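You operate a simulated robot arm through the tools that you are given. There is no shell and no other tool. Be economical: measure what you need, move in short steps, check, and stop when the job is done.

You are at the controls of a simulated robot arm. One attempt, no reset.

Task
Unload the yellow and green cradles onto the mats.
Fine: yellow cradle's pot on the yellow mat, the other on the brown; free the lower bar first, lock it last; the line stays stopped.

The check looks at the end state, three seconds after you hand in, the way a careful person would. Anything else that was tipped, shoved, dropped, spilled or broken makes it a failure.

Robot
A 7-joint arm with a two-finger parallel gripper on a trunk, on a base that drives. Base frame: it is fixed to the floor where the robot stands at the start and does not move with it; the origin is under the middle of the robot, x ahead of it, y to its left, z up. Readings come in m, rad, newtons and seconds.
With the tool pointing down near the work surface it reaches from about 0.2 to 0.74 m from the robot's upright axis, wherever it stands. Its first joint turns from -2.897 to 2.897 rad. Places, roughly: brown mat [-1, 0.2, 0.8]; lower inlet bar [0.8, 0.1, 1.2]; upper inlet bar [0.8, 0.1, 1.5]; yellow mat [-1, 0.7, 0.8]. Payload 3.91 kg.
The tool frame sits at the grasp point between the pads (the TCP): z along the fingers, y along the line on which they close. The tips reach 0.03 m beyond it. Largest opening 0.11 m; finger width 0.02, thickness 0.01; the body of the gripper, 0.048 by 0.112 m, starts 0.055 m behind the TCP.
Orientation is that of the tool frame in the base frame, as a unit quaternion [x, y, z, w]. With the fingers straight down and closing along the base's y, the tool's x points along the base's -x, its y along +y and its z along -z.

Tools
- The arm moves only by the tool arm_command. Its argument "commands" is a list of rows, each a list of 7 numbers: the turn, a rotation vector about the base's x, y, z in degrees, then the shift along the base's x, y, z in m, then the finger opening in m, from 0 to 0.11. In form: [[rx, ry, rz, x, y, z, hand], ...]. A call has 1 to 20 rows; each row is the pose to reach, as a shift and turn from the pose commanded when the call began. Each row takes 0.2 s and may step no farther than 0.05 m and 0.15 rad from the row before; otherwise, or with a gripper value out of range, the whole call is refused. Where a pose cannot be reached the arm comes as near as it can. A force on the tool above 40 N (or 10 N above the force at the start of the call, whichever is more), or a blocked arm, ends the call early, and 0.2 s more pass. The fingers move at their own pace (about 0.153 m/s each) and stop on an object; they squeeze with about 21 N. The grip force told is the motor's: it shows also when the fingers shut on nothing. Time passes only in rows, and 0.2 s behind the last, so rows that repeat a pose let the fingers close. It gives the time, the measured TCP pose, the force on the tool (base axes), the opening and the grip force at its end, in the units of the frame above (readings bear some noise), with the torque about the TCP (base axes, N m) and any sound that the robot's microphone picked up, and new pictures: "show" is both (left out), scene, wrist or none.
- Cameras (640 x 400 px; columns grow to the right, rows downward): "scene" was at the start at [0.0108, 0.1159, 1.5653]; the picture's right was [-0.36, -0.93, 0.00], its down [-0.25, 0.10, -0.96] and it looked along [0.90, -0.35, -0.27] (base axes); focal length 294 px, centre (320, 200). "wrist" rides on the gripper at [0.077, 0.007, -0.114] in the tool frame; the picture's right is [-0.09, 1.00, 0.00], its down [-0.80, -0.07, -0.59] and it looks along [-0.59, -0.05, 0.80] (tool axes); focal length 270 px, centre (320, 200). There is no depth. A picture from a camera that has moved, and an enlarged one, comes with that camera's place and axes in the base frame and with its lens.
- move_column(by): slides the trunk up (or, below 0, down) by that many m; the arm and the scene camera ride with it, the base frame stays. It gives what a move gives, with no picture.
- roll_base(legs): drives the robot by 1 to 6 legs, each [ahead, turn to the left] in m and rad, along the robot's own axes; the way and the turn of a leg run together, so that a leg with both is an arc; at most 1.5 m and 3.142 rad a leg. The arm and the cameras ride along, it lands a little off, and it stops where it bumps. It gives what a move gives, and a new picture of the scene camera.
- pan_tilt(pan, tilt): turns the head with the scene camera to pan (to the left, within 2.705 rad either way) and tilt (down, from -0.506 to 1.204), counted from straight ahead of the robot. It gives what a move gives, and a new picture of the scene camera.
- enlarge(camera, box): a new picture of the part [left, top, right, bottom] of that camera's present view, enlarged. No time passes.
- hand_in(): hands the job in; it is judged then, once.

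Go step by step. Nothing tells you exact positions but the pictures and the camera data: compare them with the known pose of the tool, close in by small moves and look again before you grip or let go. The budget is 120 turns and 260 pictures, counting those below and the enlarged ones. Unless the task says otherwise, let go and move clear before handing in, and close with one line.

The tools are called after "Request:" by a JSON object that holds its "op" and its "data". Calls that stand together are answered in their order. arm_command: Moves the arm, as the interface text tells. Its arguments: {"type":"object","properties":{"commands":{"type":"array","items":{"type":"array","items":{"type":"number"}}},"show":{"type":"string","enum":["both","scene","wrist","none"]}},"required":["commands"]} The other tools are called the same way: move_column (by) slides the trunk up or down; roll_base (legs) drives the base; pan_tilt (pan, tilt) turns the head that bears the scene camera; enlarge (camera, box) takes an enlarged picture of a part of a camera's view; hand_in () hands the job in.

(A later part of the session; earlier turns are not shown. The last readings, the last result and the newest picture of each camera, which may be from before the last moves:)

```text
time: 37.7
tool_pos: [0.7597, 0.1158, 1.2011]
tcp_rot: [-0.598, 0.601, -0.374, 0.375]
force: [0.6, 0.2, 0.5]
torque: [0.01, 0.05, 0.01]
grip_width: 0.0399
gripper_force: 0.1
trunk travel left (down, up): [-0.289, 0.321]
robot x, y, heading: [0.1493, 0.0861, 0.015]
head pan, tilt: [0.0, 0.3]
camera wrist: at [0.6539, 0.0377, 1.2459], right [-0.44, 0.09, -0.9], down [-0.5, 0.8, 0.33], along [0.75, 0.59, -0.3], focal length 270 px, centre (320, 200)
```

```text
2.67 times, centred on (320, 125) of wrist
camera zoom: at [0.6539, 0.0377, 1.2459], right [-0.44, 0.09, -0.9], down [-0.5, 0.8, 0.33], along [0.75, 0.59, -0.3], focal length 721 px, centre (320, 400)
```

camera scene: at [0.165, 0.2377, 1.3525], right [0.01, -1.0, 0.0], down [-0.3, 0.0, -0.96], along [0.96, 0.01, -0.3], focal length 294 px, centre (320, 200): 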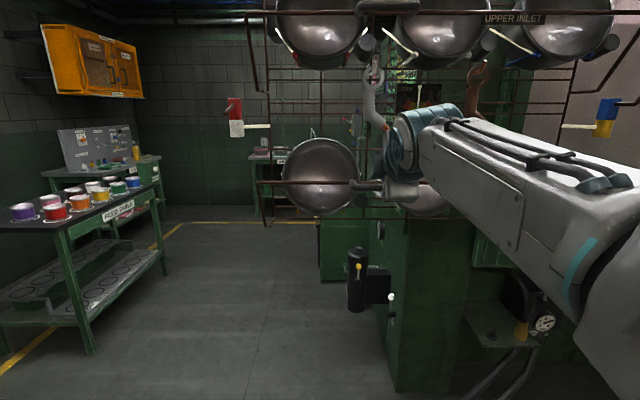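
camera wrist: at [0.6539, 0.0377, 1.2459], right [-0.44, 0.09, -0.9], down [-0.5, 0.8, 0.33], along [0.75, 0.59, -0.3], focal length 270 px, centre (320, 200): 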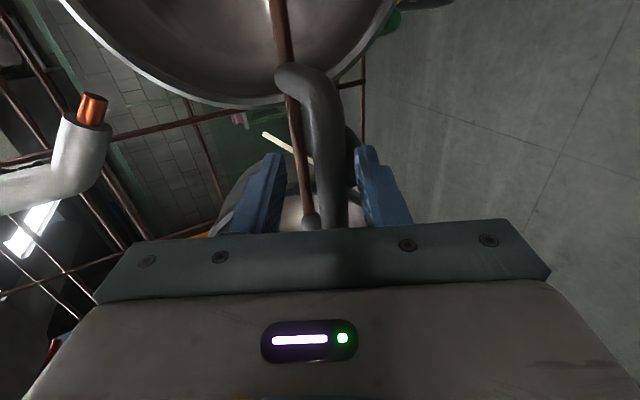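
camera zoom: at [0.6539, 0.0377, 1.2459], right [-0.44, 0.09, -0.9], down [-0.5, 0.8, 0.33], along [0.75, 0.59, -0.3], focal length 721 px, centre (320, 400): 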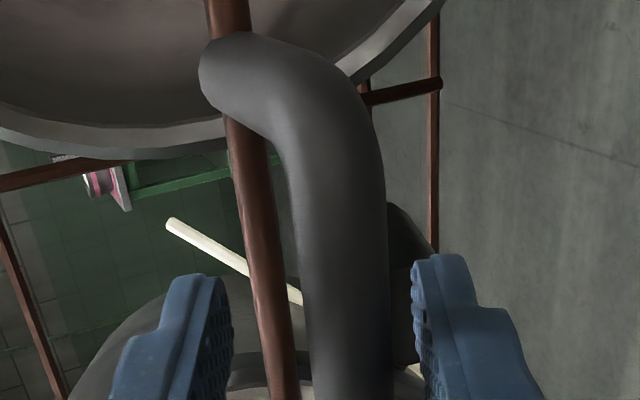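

The handle is slightly toward the lower finger; I centre by 5 mm and close.

Request:
{"op": "arm_command", "data": {"commands": [[0, 0, 0, -0.002, 0, -0.005, 0.04], [0, 0, 0, -0.002, 0, -0.005, 0.02], [0, 0, 0, -0.002, 0, -0.005, 0.0], [0, 0, 0, -0.002, 0, -0.005, 0.0]], "show": "wrist"}}

```text
time: 38.7
tool_pos: [0.7589, 0.1156, 1.1953]
tcp_rot: [-0.598, 0.602, -0.374, 0.375]
force: [-3.5, -0.9, -6.1]
torque: [-0.18, 0.01, 0.21]
grip_width: 0.0155
gripper_force: 44.8
trunk travel left (down, up): [-0.289, 0.321]
robot x, y, heading: [0.1468, 0.088, 0.01]
head pan, tilt: [0.0, 0.3]
camera wrist: at [0.652, 0.0374, 1.2403], right [-0.44, 0.09, -0.89], down [-0.5, 0.8, 0.33], along [0.75, 0.59, -0.3], focal length 270 px, centre (320, 200)
```

wrist: 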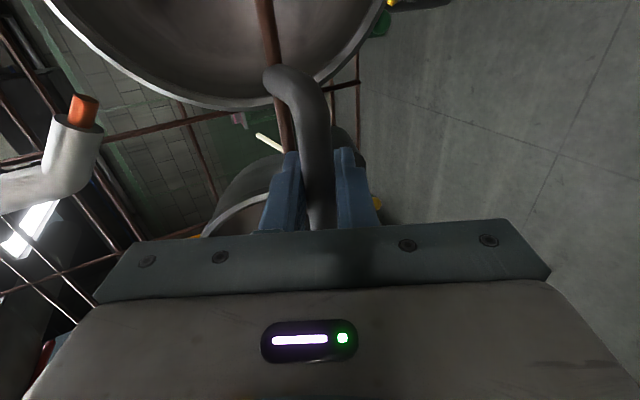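

Handle is gripped. I try a small pull along the opening arc and watch the force.

Request:
{"op": "arm_command", "data": {"commands": [[0, 0, 0, -0.005, 0, -0.004, 0], [0, 0, 0, -0.01, 0, -0.008, 0], [0, 0, 0, -0.016, 0, -0.012, 0]]}}

```text
time: 39.5
tool_pos: [0.744, 0.1154, 1.1829]
tcp_rot: [-0.598, 0.602, -0.374, 0.375]
force: [8.1, 0.6, -0.3]
torque: [-0.02, -0.17, 0.41]
grip_width: 0.0157
gripper_force: 44.5
trunk travel left (down, up): [-0.289, 0.321]
robot x, y, heading: [0.1493, 0.0857, 0.011]
head pan, tilt: [0.0, 0.3]
camera scene: at [0.1662, 0.2377, 1.3524], right [0.01, -1.0, 0.0], down [-0.3, 0.0, -0.95], along [0.95, 0.01, -0.3], focal length 294 px, centre (320, 200)
camera wrist: at [0.6388, 0.0374, 1.2287], right [-0.44, 0.09, -0.89], down [-0.5, 0.8, 0.33], along [0.75, 0.59, -0.3], focal length 270 px, centre (320, 200)
```

scene: 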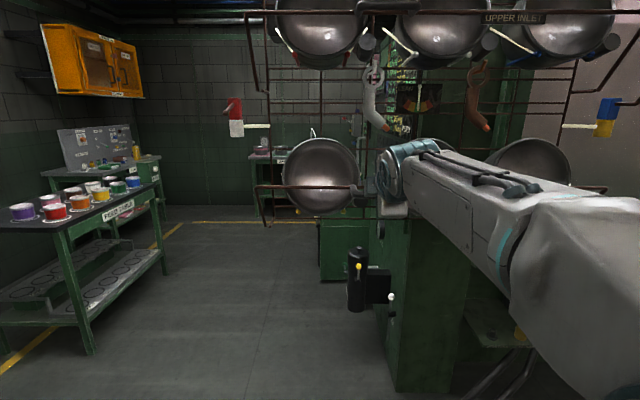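
wrist: 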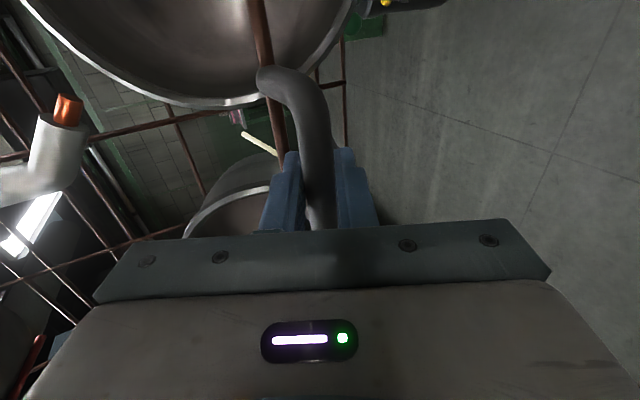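

The bar swings with about 8 N. I follow the arc about the hinge.

Request:
{"op": "arm_command", "data": {"commands": [[0, 0, 0, -0.012, 0, -0.013, 0], [0, 0, 0, -0.024, 0, -0.029, 0], [0, 0, 0, -0.034, 0, -0.047, 0], [0, 0, 0, -0.042, 0, -0.066, 0]], "show": "scene"}}

Request:
{"op": "arm_command", "data": {"commands": [[0, 0, 0, -0.005, 0, -0.019, 0], [0, 0, 0, -0.008, 0, -0.039, 0], [0, 0, 0, -0.009, 0, -0.06, 0], [0, 0, 0, -0.0065, 0, -0.083, 0]]}}

```text
time: 40.5
tool_pos: [0.7003, 0.1163, 1.1175]
tcp_rot: [-0.598, 0.601, -0.374, 0.375]
force: [4.1, 4.1, 0.2]
torque: [-0.58, -0.21, -0.19]
grip_width: 0.0157
gripper_force: 44.8
trunk travel left (down, up): [-0.289, 0.321]
robot x, y, heading: [0.1495, 0.0877, 0.006]
head pan, tilt: [0.0, 0.3]
camera scene: at [0.1653, 0.2385, 1.3524], right [0.01, -1.0, 0.0], down [-0.3, 0.0, -0.96], along [0.96, 0.01, -0.3], focal length 294 px, centre (320, 200)
```

scene: 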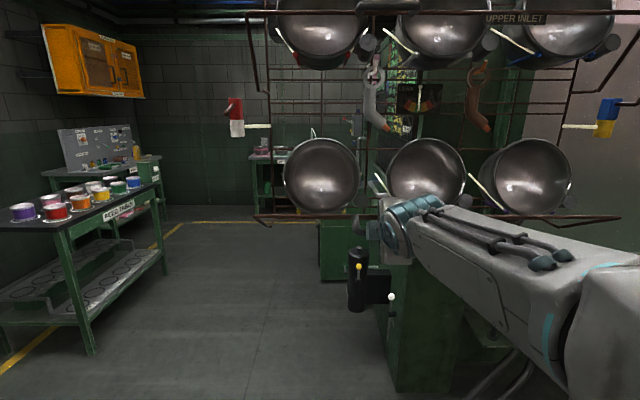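

```text
time: 41.5
tool_pos: [0.6952, 0.1158, 1.0345]
tcp_rot: [-0.598, 0.602, -0.374, 0.374]
force: [5.0, 5.3, 0.1]
torque: [-0.92, -0.09, -0.77]
grip_width: 0.0158
gripper_force: 44.6
trunk travel left (down, up): [-0.289, 0.321]
robot x, y, heading: [0.1435, 0.0882, 0.008]
head pan, tilt: [0.0, 0.3]
camera scene: at [0.1653, 0.2386, 1.3524], right [0.01, -1.0, 0.0], down [-0.3, 0.0, -0.96], along [0.96, 0.01, -0.3], focal length 294 px, centre (320, 200)
camera wrist: at [0.5892, 0.0372, 1.0803], right [-0.44, 0.09, -0.89], down [-0.5, 0.8, 0.33], along [0.75, 0.59, -0.3], focal length 270 px, centre (320, 200)
```

scene: 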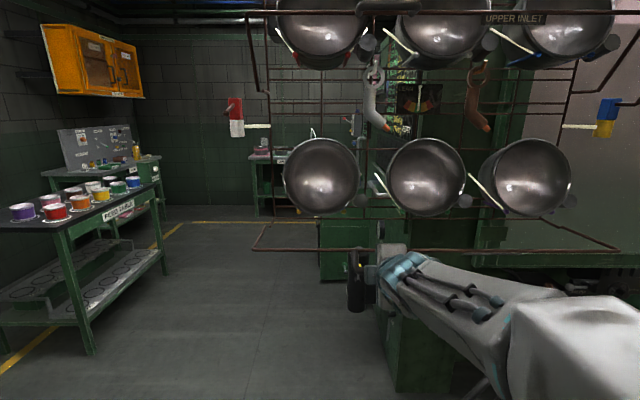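
wrist: 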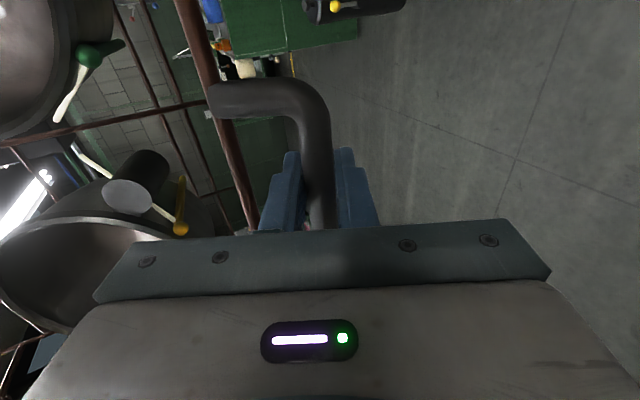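

The bar is now roughly horizontal and clear of the pots. I open the fingers a little to see whether it stays.

Request:
{"op": "arm_command", "data": {"commands": [[0, 0, 0, 0, 0, 0, 0.02], [0, 0, 0, 0, 0, 0, 0.03], [0, 0, 0, 0, 0, 0, 0.035], [0, 0, 0, 0, 0, 0, 0.035]]}}

```text
time: 42.5
tool_pos: [0.6944, 0.1156, 1.036]
tcp_rot: [-0.598, 0.602, -0.374, 0.374]
force: [-1.0, -0.3, -3.4]
torque: [-0.05, 0.01, -0.02]
grip_width: 0.0353
gripper_force: 0.2
trunk travel left (down, up): [-0.289, 0.321]
robot x, y, heading: [0.1514, 0.0866, 0.007]
head pan, tilt: [0.0, 0.3]
camera scene: at [0.1649, 0.2377, 1.3524], right [0.01, -1.0, 0.0], down [-0.3, 0.0, -0.96], along [0.96, 0.01, -0.3], focal length 294 px, centre (320, 200)
camera wrist: at [0.5888, 0.0364, 1.0807], right [-0.44, 0.09, -0.89], down [-0.5, 0.8, 0.33], along [0.75, 0.59, -0.3], focal length 270 px, centre (320, 200)
```

scene: 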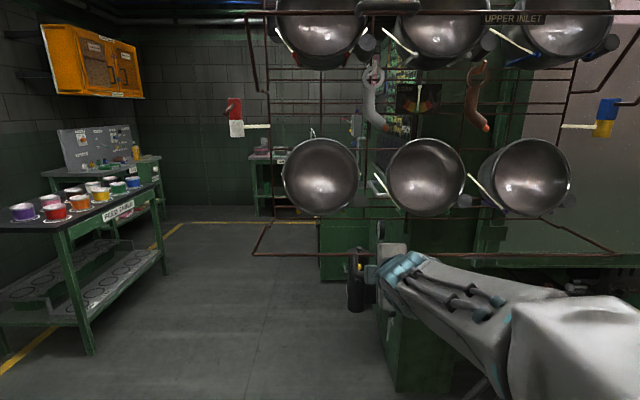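
wrist: 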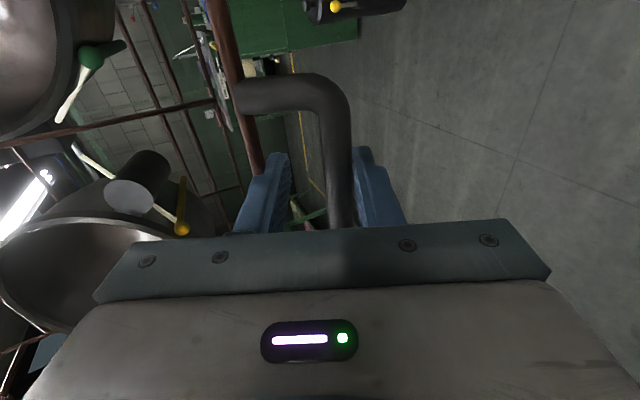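

The bar rests on the lower finger and wants to swing further down, so I lower it gently.

Request:
{"op": "arm_command", "data": {"commands": [[0, 0, 0, 0.003, 0, -0.013, 0.045], [0, 0, 0, 0.007, 0, -0.026, 0.05], [0, 0, 0, 0.013, 0, -0.039, 0.05], [0, 0, 0, 0.019, 0, -0.052, 0.05], [0, 0, 0, 0.027, 0, -0.064, 0.05], [0, 0, 0, 0.036, 0, -0.076, 0.05]]}}

```text
time: 43.4
tool_pos: [0.7009, 0.1133, 0.9998]
tcp_rot: [-0.597, 0.599, -0.377, 0.378]
force: [-39.1, -1.5, 10.5]
torque: [0.04, -1.55, 0.02]
grip_width: 0.0469
gripper_force: 0.0
trunk travel left (down, up): [-0.289, 0.321]
robot x, y, heading: [0.1463, 0.089, 0.002]
head pan, tilt: [0.0, 0.3]
stopped in row 4: the force on the tool passed its limit (the readings are from after the stop); the commanded pose is now the measured one
camera scene: at [0.1571, 0.2374, 1.3529], right [0.01, -1.0, 0.0], down [-0.29, 0.0, -0.96], along [0.96, 0.01, -0.29], focal length 294 px, centre (320, 200)
camera wrist: at [0.5951, 0.0362, 1.0444], right [-0.43, 0.09, -0.9], down [-0.5, 0.8, 0.32], along [0.75, 0.59, -0.3], focal length 270 px, centre (320, 200)
```

scene: 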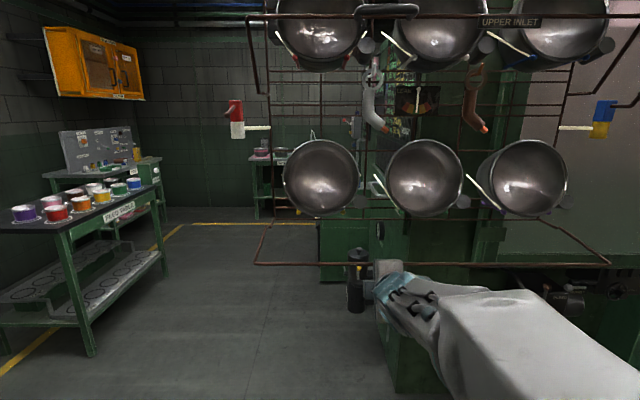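
wrist: 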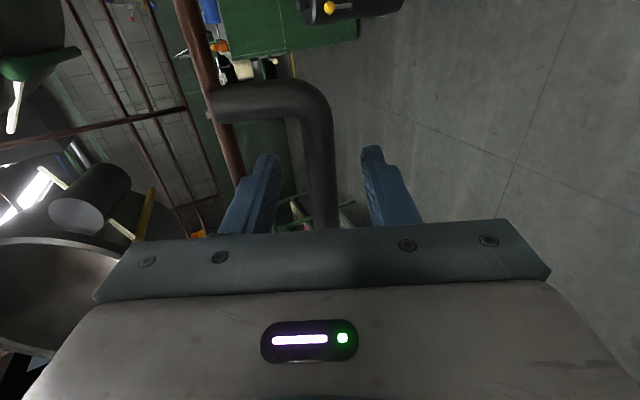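

Something pressed back, likely a finger on the bar at its stop. I back straight out along the tool axis.

Request:
{"op": "arm_command", "data": {"commands": [[0, 0, 0, -0.015, 0, 0.004, 0.05], [0, 0, 0, -0.04, 0, 0.015, 0.05], [0, 0, 0, -0.07, 0, 0.03, 0.05], [0, 0, 0, -0.1, 0, 0.045, 0.05], [0, 0, 0, -0.1, 0, 0.045, 0.05], [0, 0, 0, -0.1, 0, 0.045, 0.05], [0, 0, 0, -0.1, 0, 0.045, 0.05]]}}

```text
time: 45.0
tool_pos: [0.6079, 0.1153, 1.0424]
tcp_rot: [-0.597, 0.6, -0.376, 0.378]
force: [-0.2, -0.3, 0.1]
torque: [0.0, -0.01, 0.01]
grip_width: 0.05
gripper_force: 0.0
trunk travel left (down, up): [-0.289, 0.321]
robot x, y, heading: [0.1497, 0.0905, 0.008]
head pan, tilt: [0.0, 0.3]
camera scene: at [0.1641, 0.2377, 1.3525], right [0.01, -1.0, 0.0], down [-0.3, 0.0, -0.96], along [0.96, 0.01, -0.3], focal length 294 px, centre (320, 200)
camera wrist: at [0.5022, 0.0374, 1.0863], right [-0.43, 0.09, -0.9], down [-0.5, 0.8, 0.32], along [0.75, 0.59, -0.3], focal length 270 px, centre (320, 200)
```

scene: 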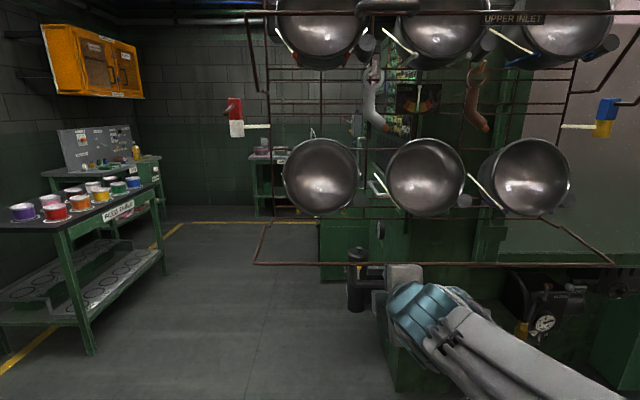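
wrist: 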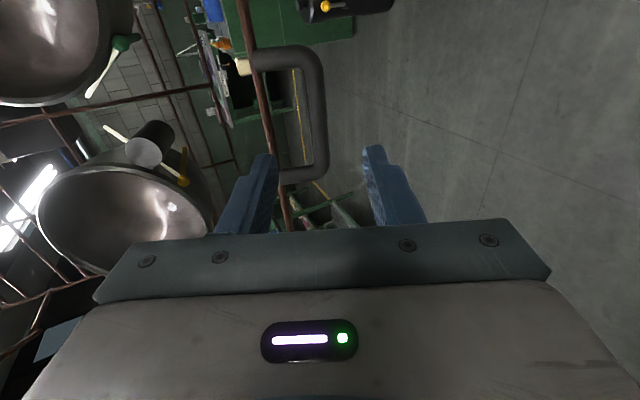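

The bar is open and stays down. Pot 1 (yellow cradle) has its rim top near (0.85, 0.243, 1.28), tilted back about 18°. I move to a standoff before its top rim.

Request:
{"op": "arm_command", "data": {"commands": [[0, -4, 0, -0.02, 0.02, 0.04, 0.05], [0, -8, 0, -0.02, 0.04, 0.08, 0.05], [0, -8, 0, -0.02, 0.06, 0.12, 0.05], [0, -8, 0, -0.02, 0.08, 0.16, 0.05], [0, -8, 0, -0.0, 0.1, 0.2, 0.05], [0, -8, 0, 0.03, 0.12, 0.23, 0.05], [0, -8, 0, 0.06, 0.128, 0.26, 0.05], [0, -8, 0, 0.1, 0.128, 0.27, 0.05], [0, -8, 0, 0.13, 0.128, 0.27, 0.05], [0, -8, 0, 0.13, 0.128, 0.27, 0.05]]}}

Request:
{"op": "enlarge", "data": {"camera": "wrist", "box": [160, 0, 480, 240]}}

Request:
{"op": "enlarge", "data": {"camera": "scene", "box": [260, 100, 420, 220]}}

```text
time: 47.2
tool_pos: [0.7371, 0.2421, 1.314]
tcp_rot: [-0.57, 0.572, -0.417, 0.418]
force: [0.9, -0.4, -1.0]
torque: [0.02, -0.03, -0.02]
grip_width: 0.0501
gripper_force: 0.1
trunk travel left (down, up): [-0.289, 0.321]
robot x, y, heading: [0.1472, 0.0849, 0.007]
head pan, tilt: [0.0, 0.3]
camera scene: at [0.1643, 0.2377, 1.3525], right [0.01, -1.0, 0.0], down [-0.3, 0.0, -0.96], along [0.96, 0.01, -0.3], focal length 294 px, centre (320, 200)
camera wrist: at [0.6254, 0.1634, 1.3424], right [-0.3, 0.09, -0.95], down [-0.54, 0.8, 0.25], along [0.78, 0.59, -0.19], focal length 270 px, centre (320, 200)
```

scene: 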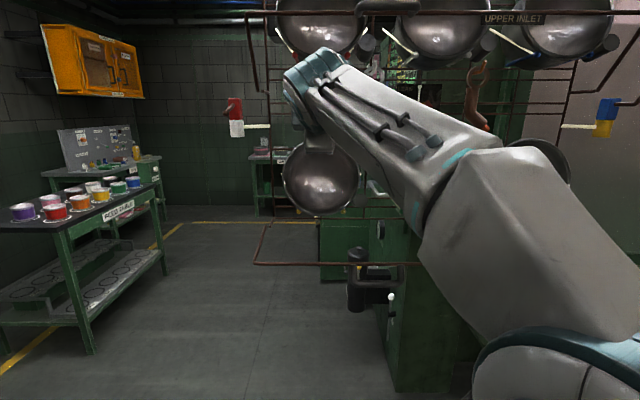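
wrist: 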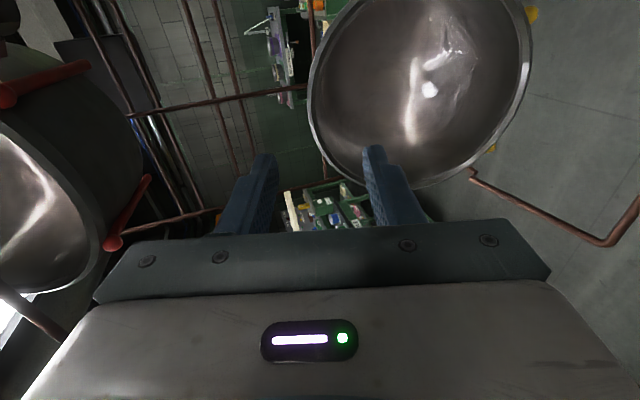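

```text
1.67 times, centred on (320, 120) of wrist
camera zoom: at [0.6254, 0.1634, 1.3424], right [-0.3, 0.09, -0.95], down [-0.54, 0.8, 0.25], along [0.78, 0.59, -0.19], focal length 450 px, centre (320, 333)
```

zoom: 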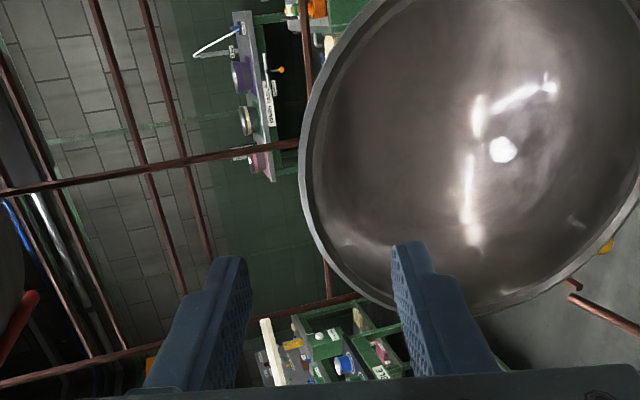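

```text
3.33 times, centred on (340, 160) of scene
camera zoom: at [0.1643, 0.2377, 1.3525], right [0.01, -1.0, 0.0], down [-0.3, 0.0, -0.96], along [0.96, 0.01, -0.3], focal length 979 px, centre (253, 333)
```

zoom: 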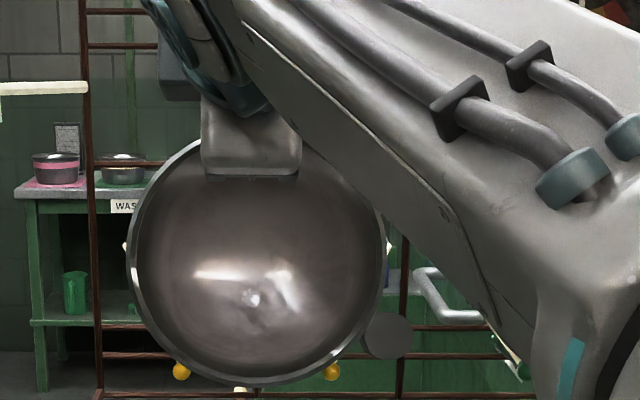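

The pot's rim top measures (0.851, 0.237, 1.286). I advance part of the way, centred on the rim, and check.

Request:
{"op": "arm_command", "data": {"commands": [[0, 0, 0, 0.023, -0.002, -0.004, 0.05], [0, 0, 0, 0.046, -0.004, -0.009, 0.05], [0, 0, 0, 0.069, -0.005, -0.014, 0.05], [0, 0, 0, 0.069, -0.005, -0.014, 0.05]], "show": "wrist"}}

Request:
{"op": "enlarge", "data": {"camera": "wrist", "box": [200, 50, 480, 240]}}

```text
time: 48.2
tool_pos: [0.8054, 0.2368, 1.3]
tcp_rot: [-0.569, 0.572, -0.417, 0.417]
force: [-0.1, 0.1, 0.0]
torque: [-0.01, 0.0, 0.02]
grip_width: 0.0501
gripper_force: 0.1
trunk travel left (down, up): [-0.289, 0.321]
robot x, y, heading: [0.1492, 0.0848, 0.009]
head pan, tilt: [0.0, 0.3]
camera wrist: at [0.6937, 0.1587, 1.328], right [-0.3, 0.09, -0.95], down [-0.54, 0.8, 0.25], along [0.78, 0.59, -0.19], focal length 270 px, centre (320, 200)
```

wrist: 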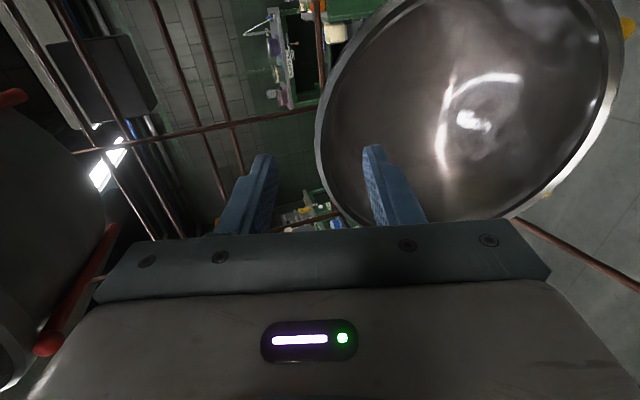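

```text
2.11 times, centred on (340, 145) of wrist
camera zoom: at [0.6937, 0.1587, 1.328], right [-0.3, 0.09, -0.95], down [-0.54, 0.8, 0.25], along [0.78, 0.59, -0.19], focal length 569 px, centre (278, 316)
```

zoom: 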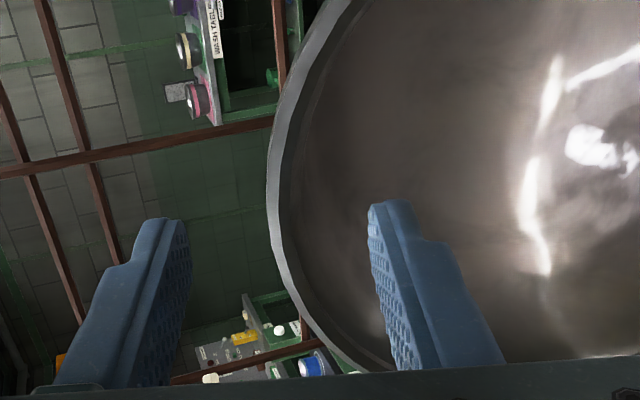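

The rim top lies between the fingers. I advance so the rim sits well inside the pads.

Request:
{"op": "arm_command", "data": {"commands": [[0, 0, 0, 0.015, 0, -0.005, 0.05], [0, 0, 0, 0.03, 0, -0.0095, 0.05], [0, 0, 0, 0.043, 0, -0.0137, 0.05], [0, 0, 0, 0.055, 0, -0.0175, 0.05], [0, 0, 0, 0.055, 0, -0.0175, 0.05]], "show": "wrist"}}

Request:
{"op": "enlarge", "data": {"camera": "wrist", "box": [200, 50, 480, 240]}}

```text
time: 49.4
tool_pos: [0.862, 0.238, 1.2811]
tcp_rot: [-0.57, 0.572, -0.417, 0.418]
force: [0.4, 0.2, 0.4]
torque: [-0.02, -0.01, 0.01]
grip_width: 0.05
gripper_force: 0.1
trunk travel left (down, up): [-0.289, 0.321]
robot x, y, heading: [0.1459, 0.088, 0.005]
head pan, tilt: [0.0, 0.3]
camera wrist: at [0.7504, 0.1596, 1.3099], right [-0.3, 0.09, -0.95], down [-0.54, 0.8, 0.25], along [0.78, 0.59, -0.19], focal length 270 px, centre (320, 200)
```

wrist: 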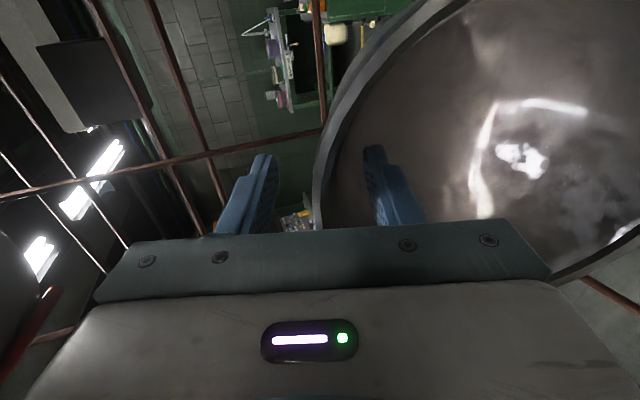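

```text
2.11 times, centred on (340, 145) of wrist
camera zoom: at [0.7504, 0.1596, 1.3099], right [-0.3, 0.09, -0.95], down [-0.54, 0.8, 0.25], along [0.78, 0.59, -0.19], focal length 569 px, centre (278, 316)
```

zoom: 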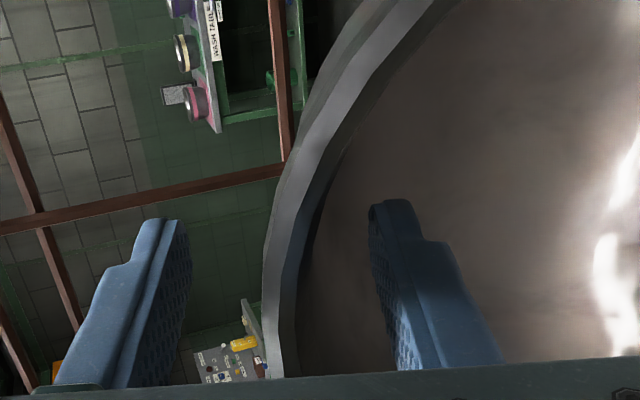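

The rim edge is about at the TCP; I advance 12 mm more and close.

Request:
{"op": "arm_command", "data": {"commands": [[0, 0, 0, 0.012, 0, -0.003, 0.05], [0, 0, 0, 0.012, 0, -0.002, 0.03], [0, 0, 0, 0.012, 0, -0.002, 0.015], [0, 0, 0, 0.012, 0, -0.002, 0.0], [0, 0, 0, 0.012, 0, -0.002, 0.0], [0, 0, 0, 0.012, 0, -0.002, 0.0]]}}

Request:
{"op": "enlarge", "data": {"camera": "wrist", "box": [200, 50, 480, 240]}}

```text
time: 50.8
tool_pos: [0.8701, 0.2385, 1.28]
tcp_rot: [-0.57, 0.572, -0.417, 0.419]
force: [-11.5, 1.9, -1.9]
torque: [0.09, 0.12, 0.06]
grip_width: 0.011
gripper_force: 21.5
trunk travel left (down, up): [-0.289, 0.321]
robot x, y, heading: [0.1479, 0.0854, 0.006]
head pan, tilt: [0.0, 0.3]
camera scene: at [0.1625, 0.2381, 1.3525], right [0.01, -1.0, 0.0], down [-0.29, 0.0, -0.96], along [0.96, 0.01, -0.29], focal length 294 px, centre (320, 200)
camera wrist: at [0.7602, 0.1603, 1.3087], right [-0.3, 0.09, -0.95], down [-0.54, 0.8, 0.25], along [0.78, 0.59, -0.19], focal length 270 px, centre (320, 200)
```

scene: 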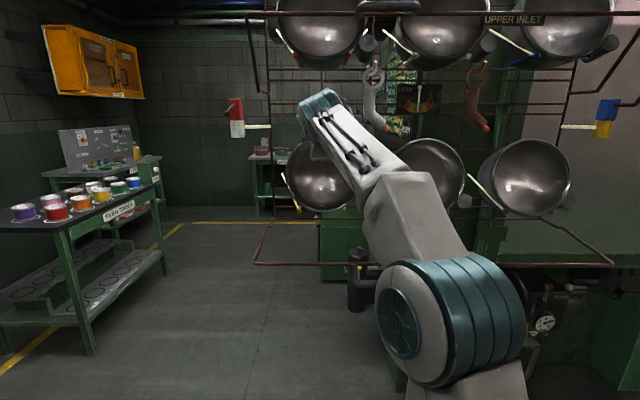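
wrist: 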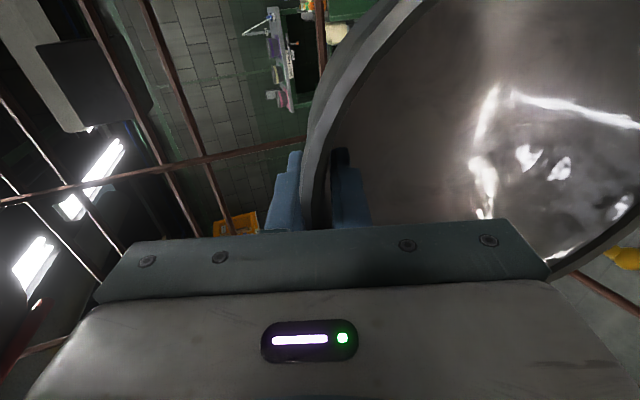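

```text
2.11 times, centred on (340, 145) of wrist
camera zoom: at [0.7602, 0.1603, 1.3087], right [-0.3, 0.09, -0.95], down [-0.54, 0.8, 0.25], along [0.78, 0.59, -0.19], focal length 569 px, centre (278, 316)
```

zoom: 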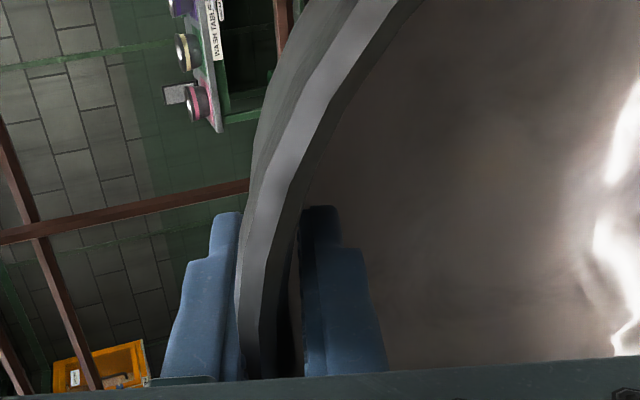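

Rim gripped. I lift in small steps and watch the load.

Request:
{"op": "arm_command", "data": {"commands": [[0, 0, 0, -0.003, 0, 0.006, 0], [0, 0, 0, -0.006, 0, 0.013, 0], [0, 0, 0, -0.006, 0, 0.02, 0], [0, 0, 0, -0.006, 0, 0.02, 0]]}}

Request:
{"op": "enlarge", "data": {"camera": "scene", "box": [250, 100, 410, 220]}}

```text
time: 51.8
tool_pos: [0.8669, 0.2379, 1.2966]
tcp_rot: [-0.57, 0.573, -0.416, 0.417]
force: [0.2, 0.7, -5.8]
torque: [0.06, 0.08, -0.01]
grip_width: 0.0109
gripper_force: 21.1
trunk travel left (down, up): [-0.289, 0.321]
robot x, y, heading: [0.1496, 0.0884, 0.006]
head pan, tilt: [0.0, 0.3]
camera scene: at [0.165, 0.2379, 1.3524], right [0.01, -1.0, 0.0], down [-0.3, 0.0, -0.96], along [0.96, 0.01, -0.3], focal length 294 px, centre (320, 200)
camera wrist: at [0.7571, 0.1591, 1.3265], right [-0.3, 0.09, -0.95], down [-0.54, 0.8, 0.25], along [0.78, 0.59, -0.19], focal length 270 px, centre (320, 200)
```

scene: 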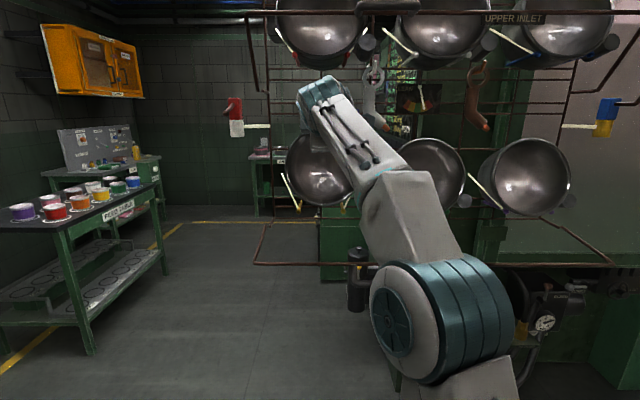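
wrist: 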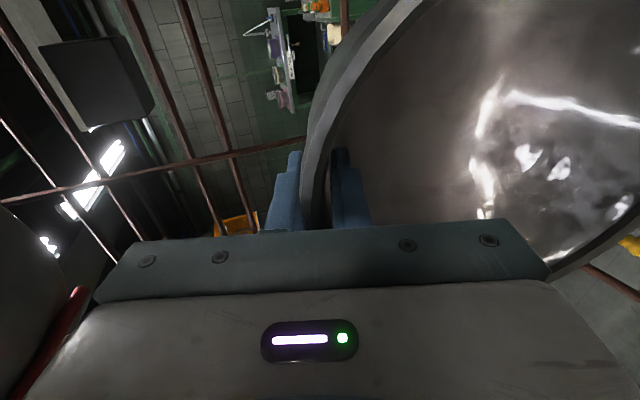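

```text
3.33 times, centred on (330, 160) of scene
camera zoom: at [0.165, 0.2379, 1.3524], right [0.01, -1.0, 0.0], down [-0.3, 0.0, -0.96], along [0.96, 0.01, -0.3], focal length 979 px, centre (287, 333)
```

zoom: 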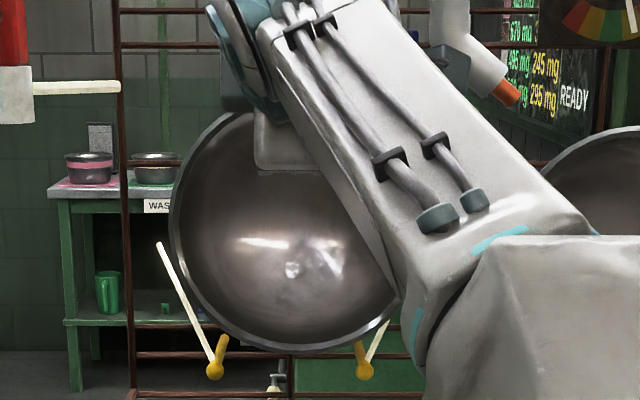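

The pot (about 0.6 kg) comes off its hooks. I lift a bit more and draw it straight forward.

Request:
{"op": "arm_command", "data": {"commands": [[0, 0, 0, -0.004, 0, 0.01, 0], [0, 0, 0, -0.01, 0, 0.018, 0], [0, 0, 0, -0.03, 0, 0.02, 0], [0, 0, 0, -0.05, 0, 0.022, 0], [0, 0, 0, -0.07, 0, 0.024, 0], [0, 0, 0, -0.09, 0, 0.024, 0], [0, 0, 0, -0.11, 0, 0.024, 0], [0, 0, 0, -0.14, 0, 0.024, 0], [0, 0, 0, -0.17, 0, 0.024, 0], [0, 0, 0, -0.2, 0, 0.024, 0], [0, 0, 0, -0.23, 0, 0.024, 0], [0, 0, 0, -0.26, 0, 0.024, 0]]}}

```text
time: 54.4
tool_pos: [0.6061, 0.2387, 1.3198]
tcp_rot: [-0.57, 0.572, -0.417, 0.418]
force: [0.8, 0.1, -7.1]
torque: [0.02, 0.05, -0.02]
grip_width: 0.0109
gripper_force: 21.0
trunk travel left (down, up): [-0.289, 0.321]
robot x, y, heading: [0.1489, 0.0856, 0.005]
head pan, tilt: [0.0, 0.3]
camera scene: at [0.1642, 0.2378, 1.3525], right [0.01, -1.0, 0.0], down [-0.3, 0.0, -0.96], along [0.96, 0.01, -0.3], focal length 294 px, centre (320, 200)
camera wrist: at [0.4943, 0.1601, 1.3509], right [-0.3, 0.09, -0.95], down [-0.54, 0.8, 0.25], along [0.78, 0.59, -0.19], focal length 270 px, centre (320, 200)
```

scene: 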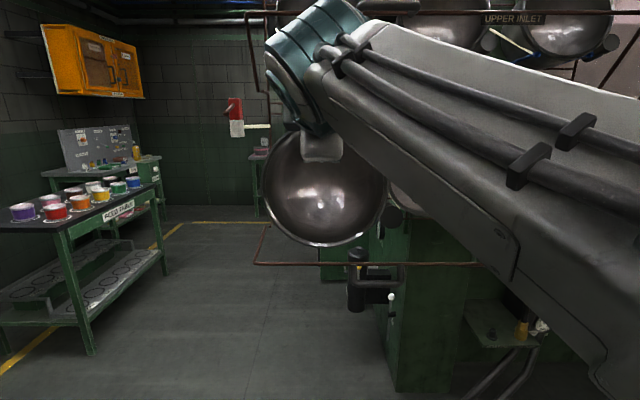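
wrist: 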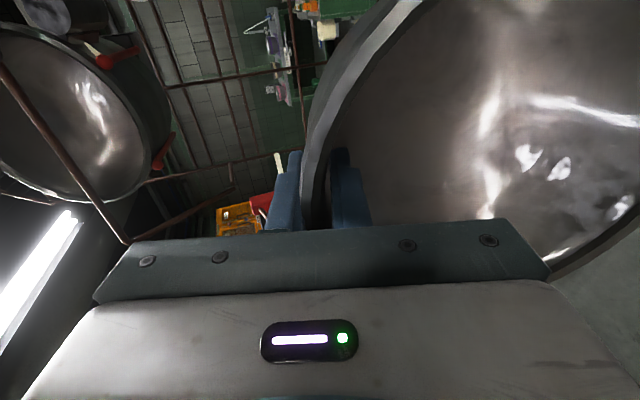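

The pot is out, with its side lug moving along. I back away, turn left and drive to stand before the yellow mat, about (-0.40, 0.72) facing the bench.

Request:
{"op": "roll_base", "data": {"legs": [[-0.3, 0], [0, 1.94]]}}

Request:
{"op": "roll_base", "data": {"legs": [[0.68, 0], [0, 1.19]]}}

Request:
{"op": "pan_tilt", "data": {"pan": -0.1, "tilt": 0.6}}

```text
time: 61.1
tool_pos: [-0.4686, 0.4521, 1.3215]
tcp_rot: [0.793, 0.154, -0.114, -0.578]
force: [-0.3, 0.0, -7.1]
torque: [-0.11, 0.01, 0.04]
grip_width: 0.0108
gripper_force: 21.1
trunk travel left (down, up): [-0.289, 0.321]
robot x, y, heading: [-0.1537, 0.0843, 1.964]
head pan, tilt: [0.0, 0.3]
camera scene: at [-0.3012, 0.0437, 1.3524], right [0.92, 0.38, 0.0], down [0.11, -0.27, -0.96], along [-0.37, 0.88, -0.3], focal length 294 px, centre (320, 200)
```

scene: 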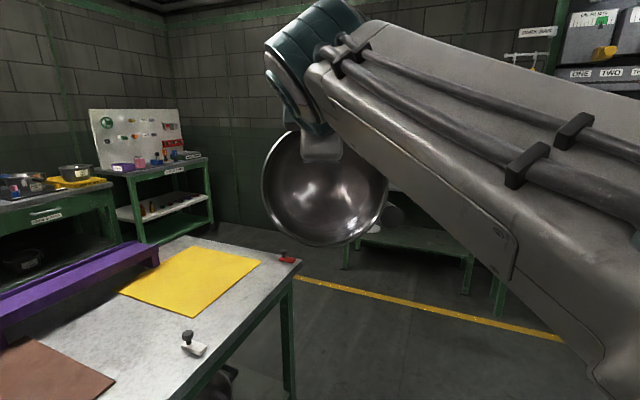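

```text
time: 67.8
tool_pos: [-0.8676, 0.55, 1.3217]
tcp_rot: [0.571, 0.572, -0.418, -0.415]
force: [-0.6, -0.2, -5.7]
torque: [-0.08, -0.09, -0.02]
grip_width: 0.0111
gripper_force: 20.5
trunk travel left (down, up): [-0.289, 0.321]
robot x, y, heading: [-0.4126, 0.7066, -3.128]
head pan, tilt: [0.0, 0.3]
camera scene: at [-0.4258, 0.5526, 1.3524], right [-0.01, 1.0, 0.0], down [0.3, 0.0, -0.96], along [-0.96, -0.01, -0.3], focal length 294 px, centre (320, 200)
```

scene: 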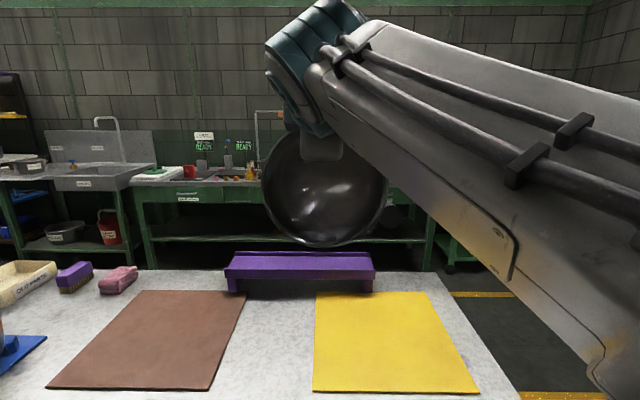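

```text
time: 68.6
tool_pos: [-0.8672, 0.5507, 1.3208]
tcp_rot: [0.571, 0.571, -0.419, -0.415]
force: [0.0, -0.5, -6.3]
torque: [-0.06, -0.08, 0.0]
grip_width: 0.011
gripper_force: 20.9
trunk travel left (down, up): [-0.289, 0.321]
robot x, y, heading: [-0.4098, 0.7051, -3.129]
head pan, tilt: [-0.099, 0.6]
camera scene: at [-0.4206, 0.5615, 1.325], right [0.09, 1.0, 0.0], down [0.56, -0.05, -0.83], along [-0.82, 0.07, -0.56], focal length 294 px, centre (320, 200)
```

scene: 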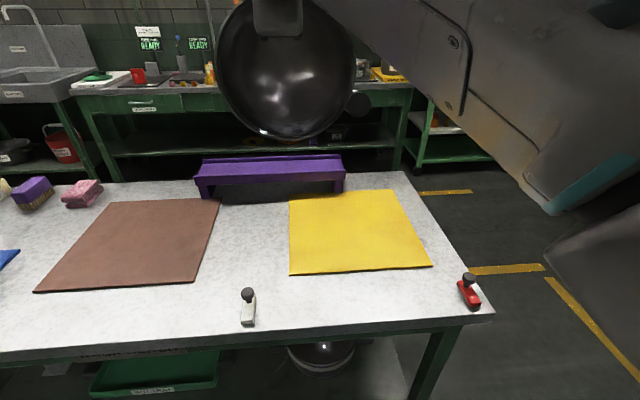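

The mats are as estimated: yellow centre about (-1.04, 0.70), surface near z 0.8–0.83. I rotate the tool to point down, bringing the pot upright above the yellow mat.

Request:
{"op": "arm_command", "data": {"commands": [[0, -8, 0, -0.02, 0.015, 0, 0], [0, -16, 0, -0.04, 0.03, 0, 0], [0, -24, 0, -0.06, 0.045, 0, 0], [0, -32, 0, -0.08, 0.06, 0, 0], [0, -40, 0, -0.1, 0.075, -0.01, 0], [0, -48, 0, -0.12, 0.09, -0.03, 0], [0, -56, 0, -0.14, 0.105, -0.05, 0], [0, -64, 0, -0.16, 0.12, -0.07, 0], [0, -72, 0, -0.18, 0.135, -0.09, 0], [0, -72, 0, -0.2, 0.15, -0.11, 0], [0, -72, 0, -0.218, 0.15, -0.13, 0], [0, -72, 0, -0.218, 0.15, -0.13, 0]]}}

```text
time: 71.2
tool_pos: [-1.0041, 0.6987, 1.1145]
tcp_rot: [0.707, 0.708, -0.002, 0.004]
force: [-2.9, 0.5, -7.5]
torque: [-0.11, 0.4, 0.01]
grip_width: 0.011
gripper_force: 21.4
out of reach, approached as far as the arm can: row 5, 6, 7, 8, 9, 10, 11, 12
trunk travel left (down, up): [-0.289, 0.321]
robot x, y, heading: [-0.4114, 0.7036, -3.124]
head pan, tilt: [-0.099, 0.6]
camera scene: at [-0.4251, 0.5614, 1.3248], right [0.08, 1.0, 0.0], down [0.57, -0.05, -0.82], along [-0.82, 0.07, -0.57], focal length 294 px, centre (320, 200)
camera wrist: at [-0.9976, 0.7758, 1.2307], right [1.0, -0.09, 0.0], down [-0.07, -0.8, 0.6], along [-0.05, -0.6, -0.8], focal length 270 px, centre (320, 200)
```

scene: 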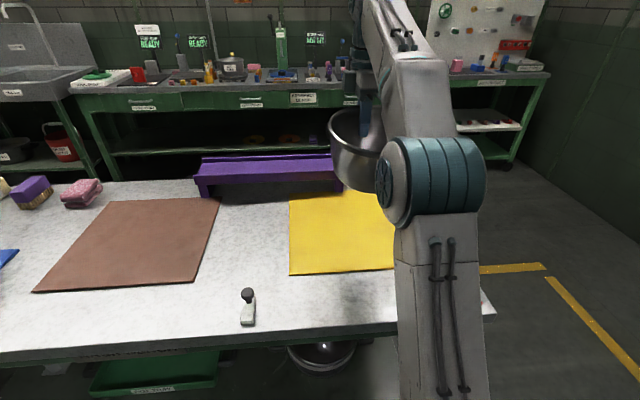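
wrist: 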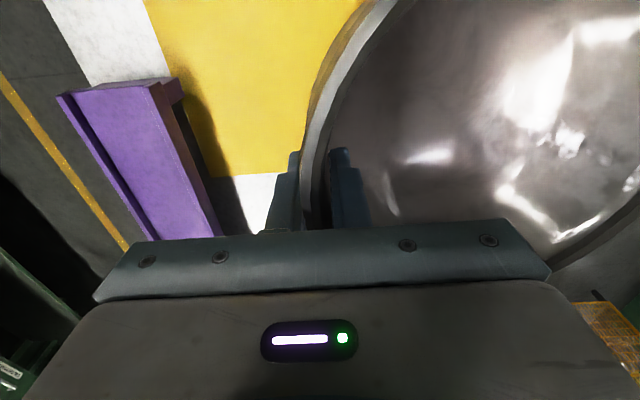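

The tool is vertical and the pot upright, but the arm is short of reach up high. I descend a bit and see how far it reaches.

Request:
{"op": "arm_command", "data": {"commands": [[0, 0, 0, 0, 0, -0.03, 0], [0, 0, 0, 0, 0, -0.06, 0], [0, 0, 0, 0, 0, -0.09, 0], [0, 0, 0, 0, 0, -0.12, 0], [0, 0, 0, 0, 0, -0.15, 0], [0, 0, 0, 0, 0, -0.15, 0]]}}

```text
time: 72.6
tool_pos: [-1.0031, 0.7016, 0.9655]
tcp_rot: [0.708, 0.706, -0.004, 0.001]
force: [0.3, 0.4, -5.7]
torque: [-0.1, 0.4, 0.04]
grip_width: 0.0107
gripper_force: 20.9
trunk travel left (down, up): [-0.289, 0.321]
robot x, y, heading: [-0.4112, 0.7035, -3.125]
head pan, tilt: [-0.099, 0.6]
camera scene: at [-0.4208, 0.5617, 1.325], right [0.09, 1.0, 0.0], down [0.56, -0.05, -0.82], along [-0.82, 0.07, -0.57], focal length 294 px, centre (320, 200)
camera wrist: at [-0.9954, 0.7777, 1.0814], right [1.0, -0.09, 0.0], down [-0.07, -0.8, 0.6], along [-0.06, -0.6, -0.8], focal length 270 px, centre (320, 200)
```

scene: 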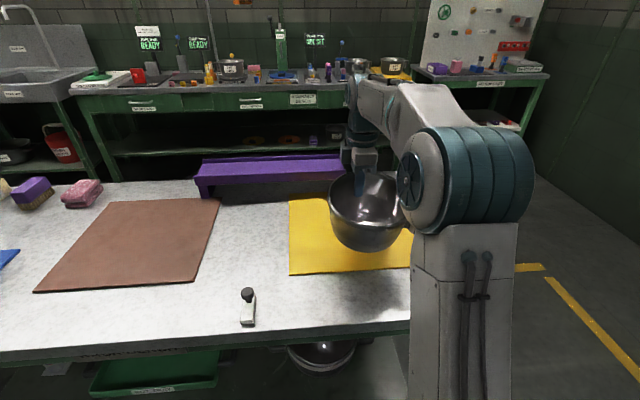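
wrist: 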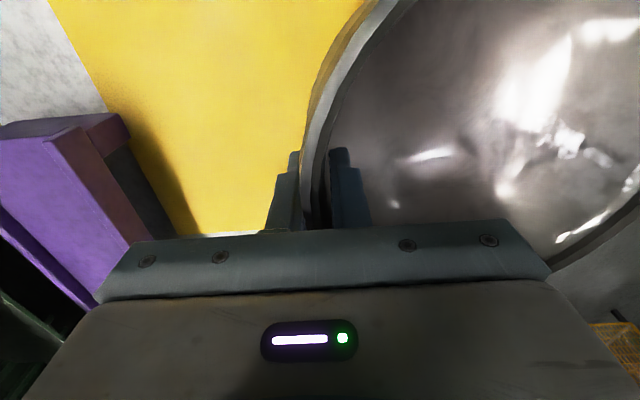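

Now there is reach to spare lower down. I move 8 cm outward and check the pot's uprightness.

Request:
{"op": "arm_command", "data": {"commands": [[0, 0, 0, -0.02, 0, 0, 0], [0, 0, 0, -0.04, 0, 0, 0], [0, 0, 0, -0.06, 0, 0, 0], [0, 0, 0, -0.085, 0, 0, 0], [0, 0, 0, -0.085, 0, 0, 0]], "show": "none"}}

Request:
{"op": "enlarge", "data": {"camera": "scene", "box": [270, 120, 470, 290]}}

```text
time: 73.8
tool_pos: [-1.0875, 0.6993, 0.9657]
tcp_rot: [0.708, 0.706, -0.004, 0.001]
force: [0.3, 0.3, -6.5]
torque: [-0.1, 0.49, 0.01]
grip_width: 0.0109
gripper_force: 21.4
trunk travel left (down, up): [-0.289, 0.321]
robot x, y, heading: [-0.4105, 0.7039, -3.131]
head pan, tilt: [-0.099, 0.6]
```

```text
2.35 times, centred on (370, 205) of scene
camera zoom: at [-0.4211, 0.5617, 1.325], right [0.09, 1.0, 0.0], down [0.56, -0.05, -0.82], along [-0.82, 0.07, -0.57], focal length 691 px, centre (202, 188)
```

zoom: 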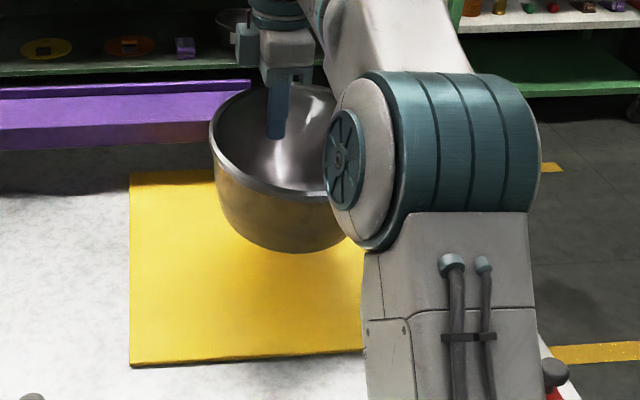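

The pot is upright above the mat. I lower it gently.

Request:
{"op": "arm_command", "data": {"commands": [[0, 0, 0, 0, 0, -0.01, 0], [0, 0, 0, 0, 0, -0.02, 0], [0, 0, 0, 0, 0, -0.03, 0], [0, 0, 0, 0, 0, -0.04, 0], [0, 0, 0, 0, 0, -0.04, 0]], "show": "scene"}}

Request:
{"op": "enlarge", "data": {"camera": "scene", "box": [270, 120, 470, 290]}}

```text
time: 75.0
tool_pos: [-1.0854, 0.6998, 0.9244]
tcp_rot: [0.708, 0.707, -0.003, 0.002]
force: [-0.7, -0.1, -6.7]
torque: [-0.1, 0.5, 0.02]
grip_width: 0.0106
gripper_force: 21.3
trunk travel left (down, up): [-0.289, 0.321]
robot x, y, heading: [-0.4139, 0.703, -3.126]
head pan, tilt: [-0.099, 0.6]
camera scene: at [-0.4208, 0.5617, 1.325], right [0.09, 1.0, 0.0], down [0.56, -0.05, -0.82], along [-0.82, 0.07, -0.57], focal length 294 px, centre (320, 200)
```

scene: 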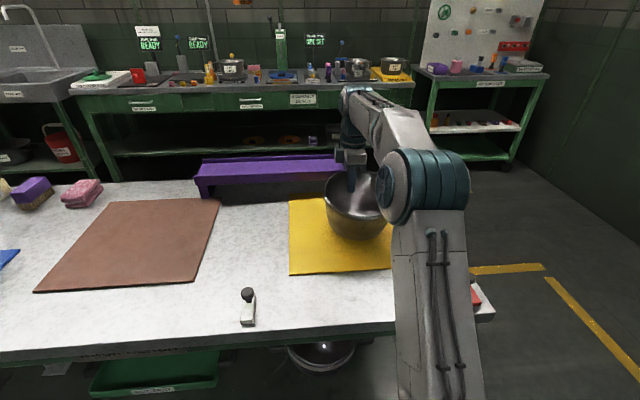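

```text
2.35 times, centred on (370, 205) of scene
camera zoom: at [-0.4208, 0.5617, 1.325], right [0.09, 1.0, 0.0], down [0.56, -0.05, -0.82], along [-0.82, 0.07, -0.57], focal length 691 px, centre (202, 188)
```

zoom: 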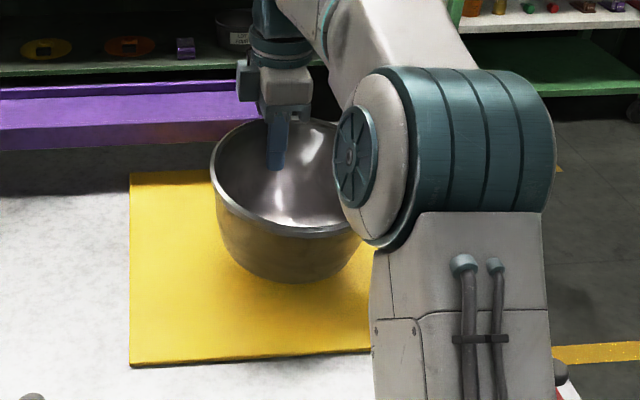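

Not yet in contact. I go down further in small steps.

Request:
{"op": "arm_command", "data": {"commands": [[0, 0, 0, 0, 0, -0.006, 0], [0, 0, 0, 0, 0, -0.012, 0], [0, 0, 0, 0, 0, -0.018, 0], [0, 0, 0, 0, 0, -0.018, 0]], "show": "none"}}

Request:
{"op": "enlarge", "data": {"camera": "scene", "box": [270, 120, 470, 290]}}

```text
time: 76.0
tool_pos: [-1.0875, 0.7022, 0.9082]
tcp_rot: [0.707, 0.707, -0.004, 0.001]
force: [0.2, 0.3, -5.9]
torque: [-0.06, 0.4, -0.01]
grip_width: 0.011
gripper_force: 20.9
trunk travel left (down, up): [-0.289, 0.321]
robot x, y, heading: [-0.4106, 0.7043, -3.13]
head pan, tilt: [-0.099, 0.6]
```

```text
2.35 times, centred on (370, 205) of scene
camera zoom: at [-0.4208, 0.5617, 1.325], right [0.09, 1.0, 0.0], down [0.56, -0.05, -0.82], along [-0.82, 0.07, -0.57], focal length 691 px, centre (202, 188)
```

zoom: 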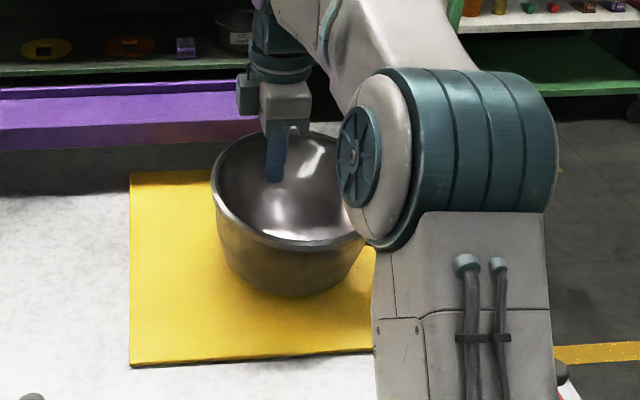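

Request:
{"op": "arm_command", "data": {"commands": [[0, 0, 0, 0, 0, -0.005, 0], [0, 0, 0, 0, 0, -0.01, 0], [0, 0, 0, 0, 0, -0.01, 0]], "show": "none"}}

Request:
{"op": "arm_command", "data": {"commands": [[0, 0, 0, 0, 0, -0.004, 0], [0, 0, 0, 0, 0, -0.008, 0], [0, 0, 0, 0, 0, -0.008, 0]], "show": "none"}}

```text
time: 76.8
tool_pos: [-1.0869, 0.7015, 0.899]
tcp_rot: [0.708, 0.706, -0.003, 0.0]
force: [-1.0, 0.6, -1.0]
torque: [-0.02, 0.0, 0.05]
grip_width: 0.0108
gripper_force: 21.5
trunk travel left (down, up): [-0.289, 0.321]
robot x, y, heading: [-0.4076, 0.7044, -3.125]
head pan, tilt: [-0.099, 0.6]
```

```text
time: 77.6
tool_pos: [-1.0876, 0.7015, 0.8906]
tcp_rot: [0.708, 0.707, -0.004, 0.0]
force: [-13.6, 0.8, 13.4]
torque: [0.16, -1.12, 0.24]
grip_width: 0.0111
gripper_force: 21.0
trunk travel left (down, up): [-0.289, 0.321]
robot x, y, heading: [-0.4119, 0.7004, -3.127]
head pan, tilt: [-0.099, 0.6]
```

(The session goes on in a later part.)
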